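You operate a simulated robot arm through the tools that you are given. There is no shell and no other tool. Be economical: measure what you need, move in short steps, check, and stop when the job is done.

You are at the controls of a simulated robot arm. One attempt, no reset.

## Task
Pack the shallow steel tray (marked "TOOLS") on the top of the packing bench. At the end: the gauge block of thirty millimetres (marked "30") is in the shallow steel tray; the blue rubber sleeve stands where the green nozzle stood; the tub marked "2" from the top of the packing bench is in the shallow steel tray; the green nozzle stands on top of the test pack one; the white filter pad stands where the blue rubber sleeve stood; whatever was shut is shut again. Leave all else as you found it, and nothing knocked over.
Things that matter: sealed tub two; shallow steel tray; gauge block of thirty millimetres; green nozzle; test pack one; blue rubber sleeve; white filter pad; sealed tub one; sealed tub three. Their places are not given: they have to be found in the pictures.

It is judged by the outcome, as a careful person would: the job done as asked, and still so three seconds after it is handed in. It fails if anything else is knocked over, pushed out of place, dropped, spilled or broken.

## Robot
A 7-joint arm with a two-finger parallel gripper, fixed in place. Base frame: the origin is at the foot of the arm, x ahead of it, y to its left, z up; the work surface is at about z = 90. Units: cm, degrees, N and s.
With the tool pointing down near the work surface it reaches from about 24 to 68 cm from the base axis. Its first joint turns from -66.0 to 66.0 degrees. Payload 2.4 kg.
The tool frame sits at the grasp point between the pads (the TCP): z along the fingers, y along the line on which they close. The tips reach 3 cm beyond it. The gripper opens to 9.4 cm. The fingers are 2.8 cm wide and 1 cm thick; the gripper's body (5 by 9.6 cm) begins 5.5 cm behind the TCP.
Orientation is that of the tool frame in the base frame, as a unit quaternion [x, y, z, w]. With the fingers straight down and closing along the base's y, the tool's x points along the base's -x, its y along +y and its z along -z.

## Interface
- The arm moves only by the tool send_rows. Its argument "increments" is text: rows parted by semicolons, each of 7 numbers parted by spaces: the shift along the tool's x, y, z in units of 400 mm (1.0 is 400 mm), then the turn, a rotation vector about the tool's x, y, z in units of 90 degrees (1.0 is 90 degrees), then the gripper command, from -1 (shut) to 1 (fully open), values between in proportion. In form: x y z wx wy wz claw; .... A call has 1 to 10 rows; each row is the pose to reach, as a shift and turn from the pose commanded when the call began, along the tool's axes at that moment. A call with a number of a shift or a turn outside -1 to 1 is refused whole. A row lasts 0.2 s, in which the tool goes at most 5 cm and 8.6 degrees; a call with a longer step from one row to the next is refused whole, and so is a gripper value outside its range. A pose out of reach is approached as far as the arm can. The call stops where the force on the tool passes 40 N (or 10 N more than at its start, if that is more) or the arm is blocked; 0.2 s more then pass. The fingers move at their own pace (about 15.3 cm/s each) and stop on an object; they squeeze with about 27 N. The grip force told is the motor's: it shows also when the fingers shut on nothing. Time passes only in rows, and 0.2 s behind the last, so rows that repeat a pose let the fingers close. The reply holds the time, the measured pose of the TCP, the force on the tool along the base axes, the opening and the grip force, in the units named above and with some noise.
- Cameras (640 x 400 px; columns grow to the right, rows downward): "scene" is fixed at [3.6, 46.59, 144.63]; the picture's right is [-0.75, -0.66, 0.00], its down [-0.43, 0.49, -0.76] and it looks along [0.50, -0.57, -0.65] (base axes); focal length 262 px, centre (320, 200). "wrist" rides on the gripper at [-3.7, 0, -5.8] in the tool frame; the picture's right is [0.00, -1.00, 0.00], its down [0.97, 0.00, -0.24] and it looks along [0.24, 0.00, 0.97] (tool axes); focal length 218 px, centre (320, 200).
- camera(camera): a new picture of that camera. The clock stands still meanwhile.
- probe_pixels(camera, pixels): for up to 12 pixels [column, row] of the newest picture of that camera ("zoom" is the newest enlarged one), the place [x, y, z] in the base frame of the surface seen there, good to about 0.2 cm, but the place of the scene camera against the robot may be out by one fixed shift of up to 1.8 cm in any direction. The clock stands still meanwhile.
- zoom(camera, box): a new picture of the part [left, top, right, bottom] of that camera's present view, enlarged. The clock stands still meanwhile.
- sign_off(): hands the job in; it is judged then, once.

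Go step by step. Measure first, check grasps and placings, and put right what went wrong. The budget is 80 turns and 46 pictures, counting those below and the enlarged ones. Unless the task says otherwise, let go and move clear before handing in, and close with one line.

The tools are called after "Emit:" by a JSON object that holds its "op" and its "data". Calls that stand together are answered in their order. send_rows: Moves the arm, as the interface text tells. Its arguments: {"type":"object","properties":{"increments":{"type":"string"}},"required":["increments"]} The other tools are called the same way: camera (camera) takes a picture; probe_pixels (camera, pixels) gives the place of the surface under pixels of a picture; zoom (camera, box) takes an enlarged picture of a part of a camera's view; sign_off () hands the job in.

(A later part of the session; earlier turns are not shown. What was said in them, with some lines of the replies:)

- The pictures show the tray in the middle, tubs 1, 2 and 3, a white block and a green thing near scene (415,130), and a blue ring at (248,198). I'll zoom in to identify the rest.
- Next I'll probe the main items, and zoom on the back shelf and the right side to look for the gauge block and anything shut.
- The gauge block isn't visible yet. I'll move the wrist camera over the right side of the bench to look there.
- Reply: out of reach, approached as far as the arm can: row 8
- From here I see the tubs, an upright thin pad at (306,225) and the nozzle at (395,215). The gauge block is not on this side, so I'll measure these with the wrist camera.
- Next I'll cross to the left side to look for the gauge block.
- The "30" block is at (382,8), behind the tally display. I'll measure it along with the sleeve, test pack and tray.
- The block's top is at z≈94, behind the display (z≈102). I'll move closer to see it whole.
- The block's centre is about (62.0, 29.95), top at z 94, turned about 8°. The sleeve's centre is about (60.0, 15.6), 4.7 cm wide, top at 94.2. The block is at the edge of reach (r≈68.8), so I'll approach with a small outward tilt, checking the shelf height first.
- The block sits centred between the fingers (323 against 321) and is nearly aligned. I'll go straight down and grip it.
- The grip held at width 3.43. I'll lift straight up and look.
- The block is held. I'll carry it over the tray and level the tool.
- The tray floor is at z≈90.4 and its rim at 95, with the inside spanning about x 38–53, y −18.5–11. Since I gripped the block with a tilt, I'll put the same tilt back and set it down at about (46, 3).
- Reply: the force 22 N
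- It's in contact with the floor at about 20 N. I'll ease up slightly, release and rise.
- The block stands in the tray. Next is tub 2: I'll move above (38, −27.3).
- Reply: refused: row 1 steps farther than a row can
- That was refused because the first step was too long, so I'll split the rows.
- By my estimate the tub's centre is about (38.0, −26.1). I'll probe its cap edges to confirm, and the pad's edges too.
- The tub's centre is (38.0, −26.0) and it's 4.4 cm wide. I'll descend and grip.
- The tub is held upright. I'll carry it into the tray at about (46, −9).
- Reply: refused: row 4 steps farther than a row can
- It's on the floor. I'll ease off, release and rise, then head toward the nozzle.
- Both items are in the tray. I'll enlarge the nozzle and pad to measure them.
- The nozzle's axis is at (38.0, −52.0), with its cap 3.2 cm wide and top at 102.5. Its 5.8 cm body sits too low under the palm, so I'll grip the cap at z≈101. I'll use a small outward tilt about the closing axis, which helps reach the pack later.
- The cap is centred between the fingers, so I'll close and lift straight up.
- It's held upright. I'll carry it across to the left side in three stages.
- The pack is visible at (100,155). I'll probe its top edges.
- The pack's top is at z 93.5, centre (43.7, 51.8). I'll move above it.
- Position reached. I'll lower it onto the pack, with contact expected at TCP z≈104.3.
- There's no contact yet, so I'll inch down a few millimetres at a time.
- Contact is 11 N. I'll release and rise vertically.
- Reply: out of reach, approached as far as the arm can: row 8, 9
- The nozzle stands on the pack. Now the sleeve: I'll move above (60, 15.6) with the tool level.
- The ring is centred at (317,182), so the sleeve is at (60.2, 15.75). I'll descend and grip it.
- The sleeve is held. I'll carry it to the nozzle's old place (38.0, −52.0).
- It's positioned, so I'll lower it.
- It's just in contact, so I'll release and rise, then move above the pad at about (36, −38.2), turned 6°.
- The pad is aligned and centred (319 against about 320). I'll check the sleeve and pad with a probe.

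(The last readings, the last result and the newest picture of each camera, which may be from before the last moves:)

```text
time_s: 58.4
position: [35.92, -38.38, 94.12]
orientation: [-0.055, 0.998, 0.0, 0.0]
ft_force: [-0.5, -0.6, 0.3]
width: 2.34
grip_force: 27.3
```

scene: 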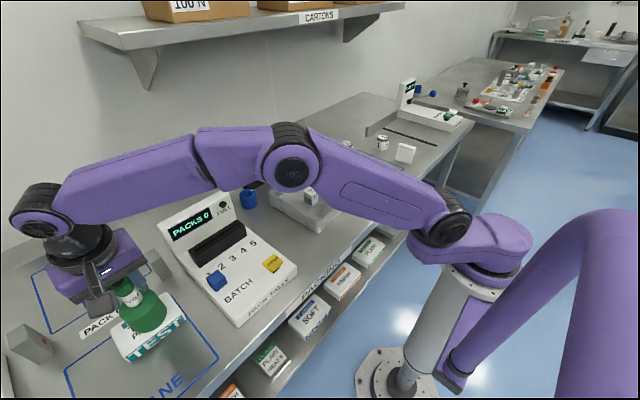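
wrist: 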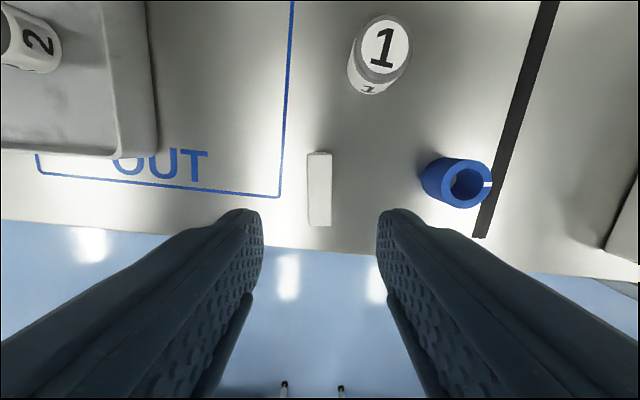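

The pad is gripped and the sleeve is at about (37.7, −52), as wanted. I'll lift the pad and carry it to the sleeve's old place (60.3, 15.9).

Emit:
{"op": "send_rows", "data": {"increments": "0 0 -0.04 0 0 0 -1; 0 0 -0.15 0 0 0 -1; 0 0 -0.26 0 0 0 -1; 0 0 -0.37 0 0 0 -1; -0.0538 0.0916 -0.4 0 0 0 -1; -0.1076 0.1832 -0.4 0 0 0 -1; -0.1614 0.2748 -0.4 0 0 0 -1; -0.2152 0.3664 -0.4 0 0 0 -1; -0.269 0.458 -0.4 0 0 0 -1; -0.3228 0.5496 -0.4 0 0 0 -1"}}

Emit:
{"op": "send_rows", "data": {"increments": "-0.0538 0.0916 0 0 0 0 -1; -0.1076 0.1832 0 0 0 0 -1; -0.1614 0.2748 0 0 0 0 -1; -0.2152 0.3664 0 0 0 0 -1; -0.269 0.458 0 0 0 0 -1; -0.3228 0.5496 0 0 0 0 -1; -0.3766 0.6412 0 0 0 0 -1; -0.43 0.733 0 0 0 0 -1; -0.43 0.733 0 0 0 0 -1"}}

Emit:
{"op": "camera", "data": {"camera": "wrist"}}

```text
time_s: 60.6
position: [46.22, -14.64, 110.19]
orientation: [-0.053, 0.999, 0.0, 0.001]
ft_force: [0.1, -0.2, 0.0]
width: 2.35
grip_force: 27.1
```

```text
time_s: 62.6
position: [60.35, 16.01, 109.84]
orientation: [-0.056, 0.998, 0.001, 0.0]
ft_force: [0.5, -0.7, -0.4]
width: 2.35
grip_force: 27.3
```

```text
12 pictures are left
```

wrist: 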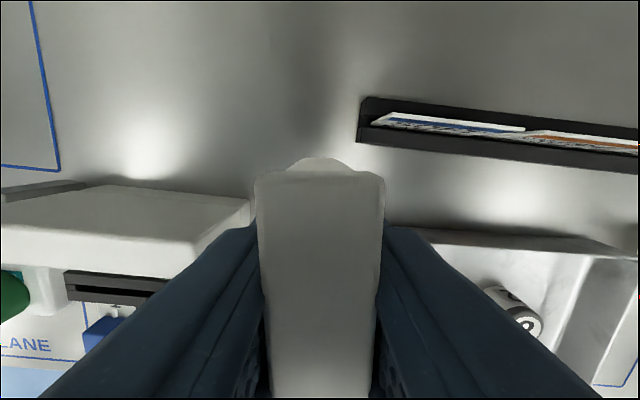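

It's in place above the spot, so I'll lower it (contact expected at about 94.1).

Emit:
{"op": "send_rows", "data": {"increments": "0 0 0.11 0 0 0 -1; 0 0 0.22 0 0 0 -1; 0 0 0.32 0 0 0 -1; 0 0 0.375 0 0 0 -1; 0 0 0.388 0 0 0 -1; 0 0 0.392 0 0 0 -1; 0 0 0.395 0 0 0 -1; 0 0 0.395 0 0 0 -1"}}

```text
time_s: 64.4
position: [60.5, 15.99, 94.12]
orientation: [-0.055, 0.999, 0.001, 0.0]
ft_force: [0.6, 0.2, 0.6]
width: 2.35
grip_force: 27.4
```

Emit:
{"op": "send_rows", "data": {"increments": "0.003 0 0.0025 0 0 0 -1; 0.003 0 0.005 0 0 0 -1; 0.003 0 0.005 0 0 0 -1"}}

```text
time_s: 65.2
position: [60.39, 16.09, 94.06]
orientation: [-0.055, 0.999, 0.001, 0.002]
ft_force: [-3.1, -1.0, 16.0]
width: 2.36
grip_force: 26.7
```

The pad is in contact at 16 N. I'll ease up, open, rise straight, and back away to check.

Emit:
{"op": "send_rows", "data": {"increments": "0 0 -0.003 0 0 0 -1; 0 0 -0.003 0 0 0 -0.2; 0 0 -0.003 0 0 0 0; 0 0 -0.003 0 0 0 0; 0 0 -0.1 0 0 0 0; 0 0 -0.2 0 0 0 0; 0 0 -0.3 0 0 0 0; 0 0 -0.4 0 0 0 0; 0.1 0 -0.42 0 0 0 0; 0.14 0 -0.42 0 0 0 0"}}

Emit:
{"op": "camera", "data": {"camera": "wrist"}}

```text
time_s: 67.4
position: [54.6, 15.45, 110.94]
orientation: [-0.055, 0.999, 0.001, 0.0]
ft_force: [0.4, 0.4, 0.4]
width: 4.7
grip_force: 0.1
```

```text
11 pictures are left
```

wrist: 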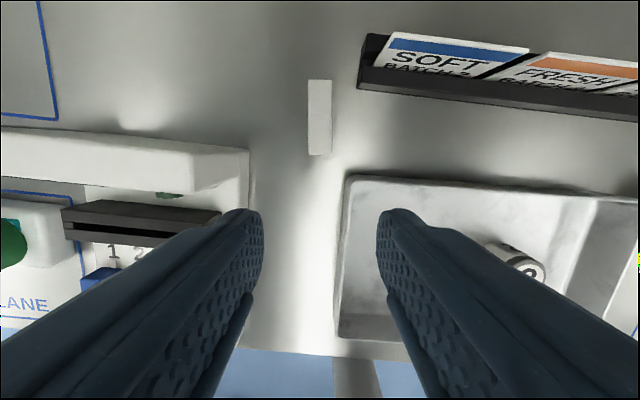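

The pad stands upright. I'll retract to the clear starting area and check the whole scene.

Emit:
{"op": "send_rows", "data": {"increments": "0.05 -0.08 -0.05 0 0 0 0; 0.1 -0.16 -0.1 0 0 0 0; 0.15 -0.24 -0.15 0 0 0 0; 0.2 -0.32 -0.2 0 0 0 0; 0.25 -0.4 -0.25 0 0 0 0; 0.3 -0.48 -0.28 0 0 0 0; 0.35 -0.56 -0.28 0 0 0 0; 0.4 -0.64 -0.28 0 0 0 0; 0.42 -0.7 -0.28 0 0 0 0"}}

Emit:
{"op": "camera", "data": {"camera": "scene"}}

Emit:
{"op": "zoom", "data": {"camera": "scene", "box": [60, 170, 300, 370]}}

Emit:
{"op": "zoom", "data": {"camera": "scene", "box": [230, 90, 470, 240]}}

```text
time_s: 69.4
position: [41.0, -14.51, 121.94]
orientation: [-0.055, 0.999, 0.0, 0.0]
ft_force: [0.1, -0.3, 0.2]
width: 4.68
grip_force: 0.0
```

```text
10 pictures are left
```

scene: 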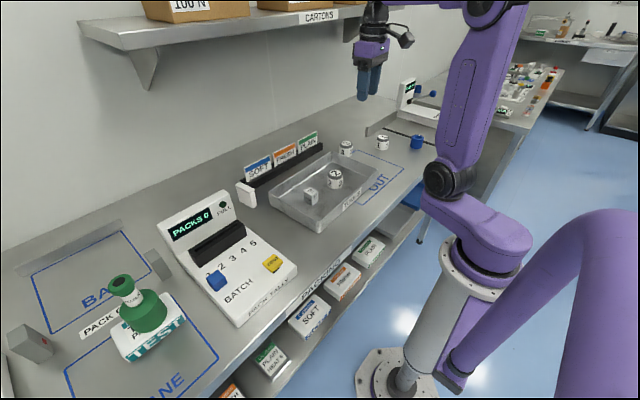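

```text
2.00 times, centred on (180, 270) of scene
```

zoom: 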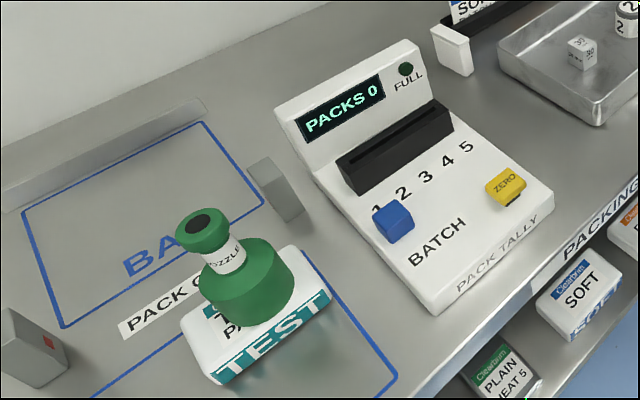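

```text
2.67 times, centred on (350, 165) of scene
```

zoom: 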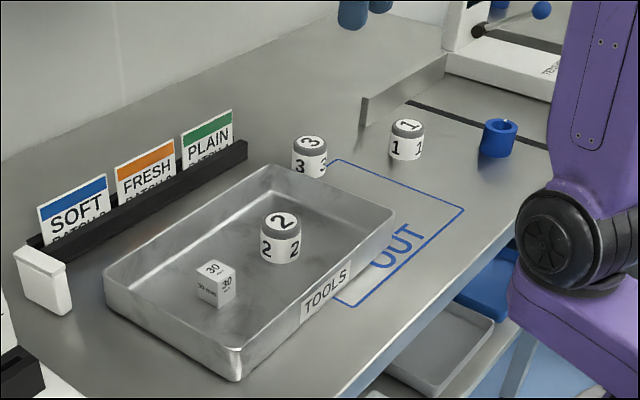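

The pictures show everything in place: block and tub 2 in the tray, nozzle upright on the pack, and sleeve and pad standing in their new places. Nothing I used had to be opened, and the arm is clear, so I'm handing in.

Emit:
{"op": "sign_off", "data": {}}

```text
The job is handed in.
```

The job is done and handed in: the "30" block and tub 2 are in the tray, the nozzle is on test pack one, the sleeve is where the nozzle stood, and the filter pad is where the sleeve stood.
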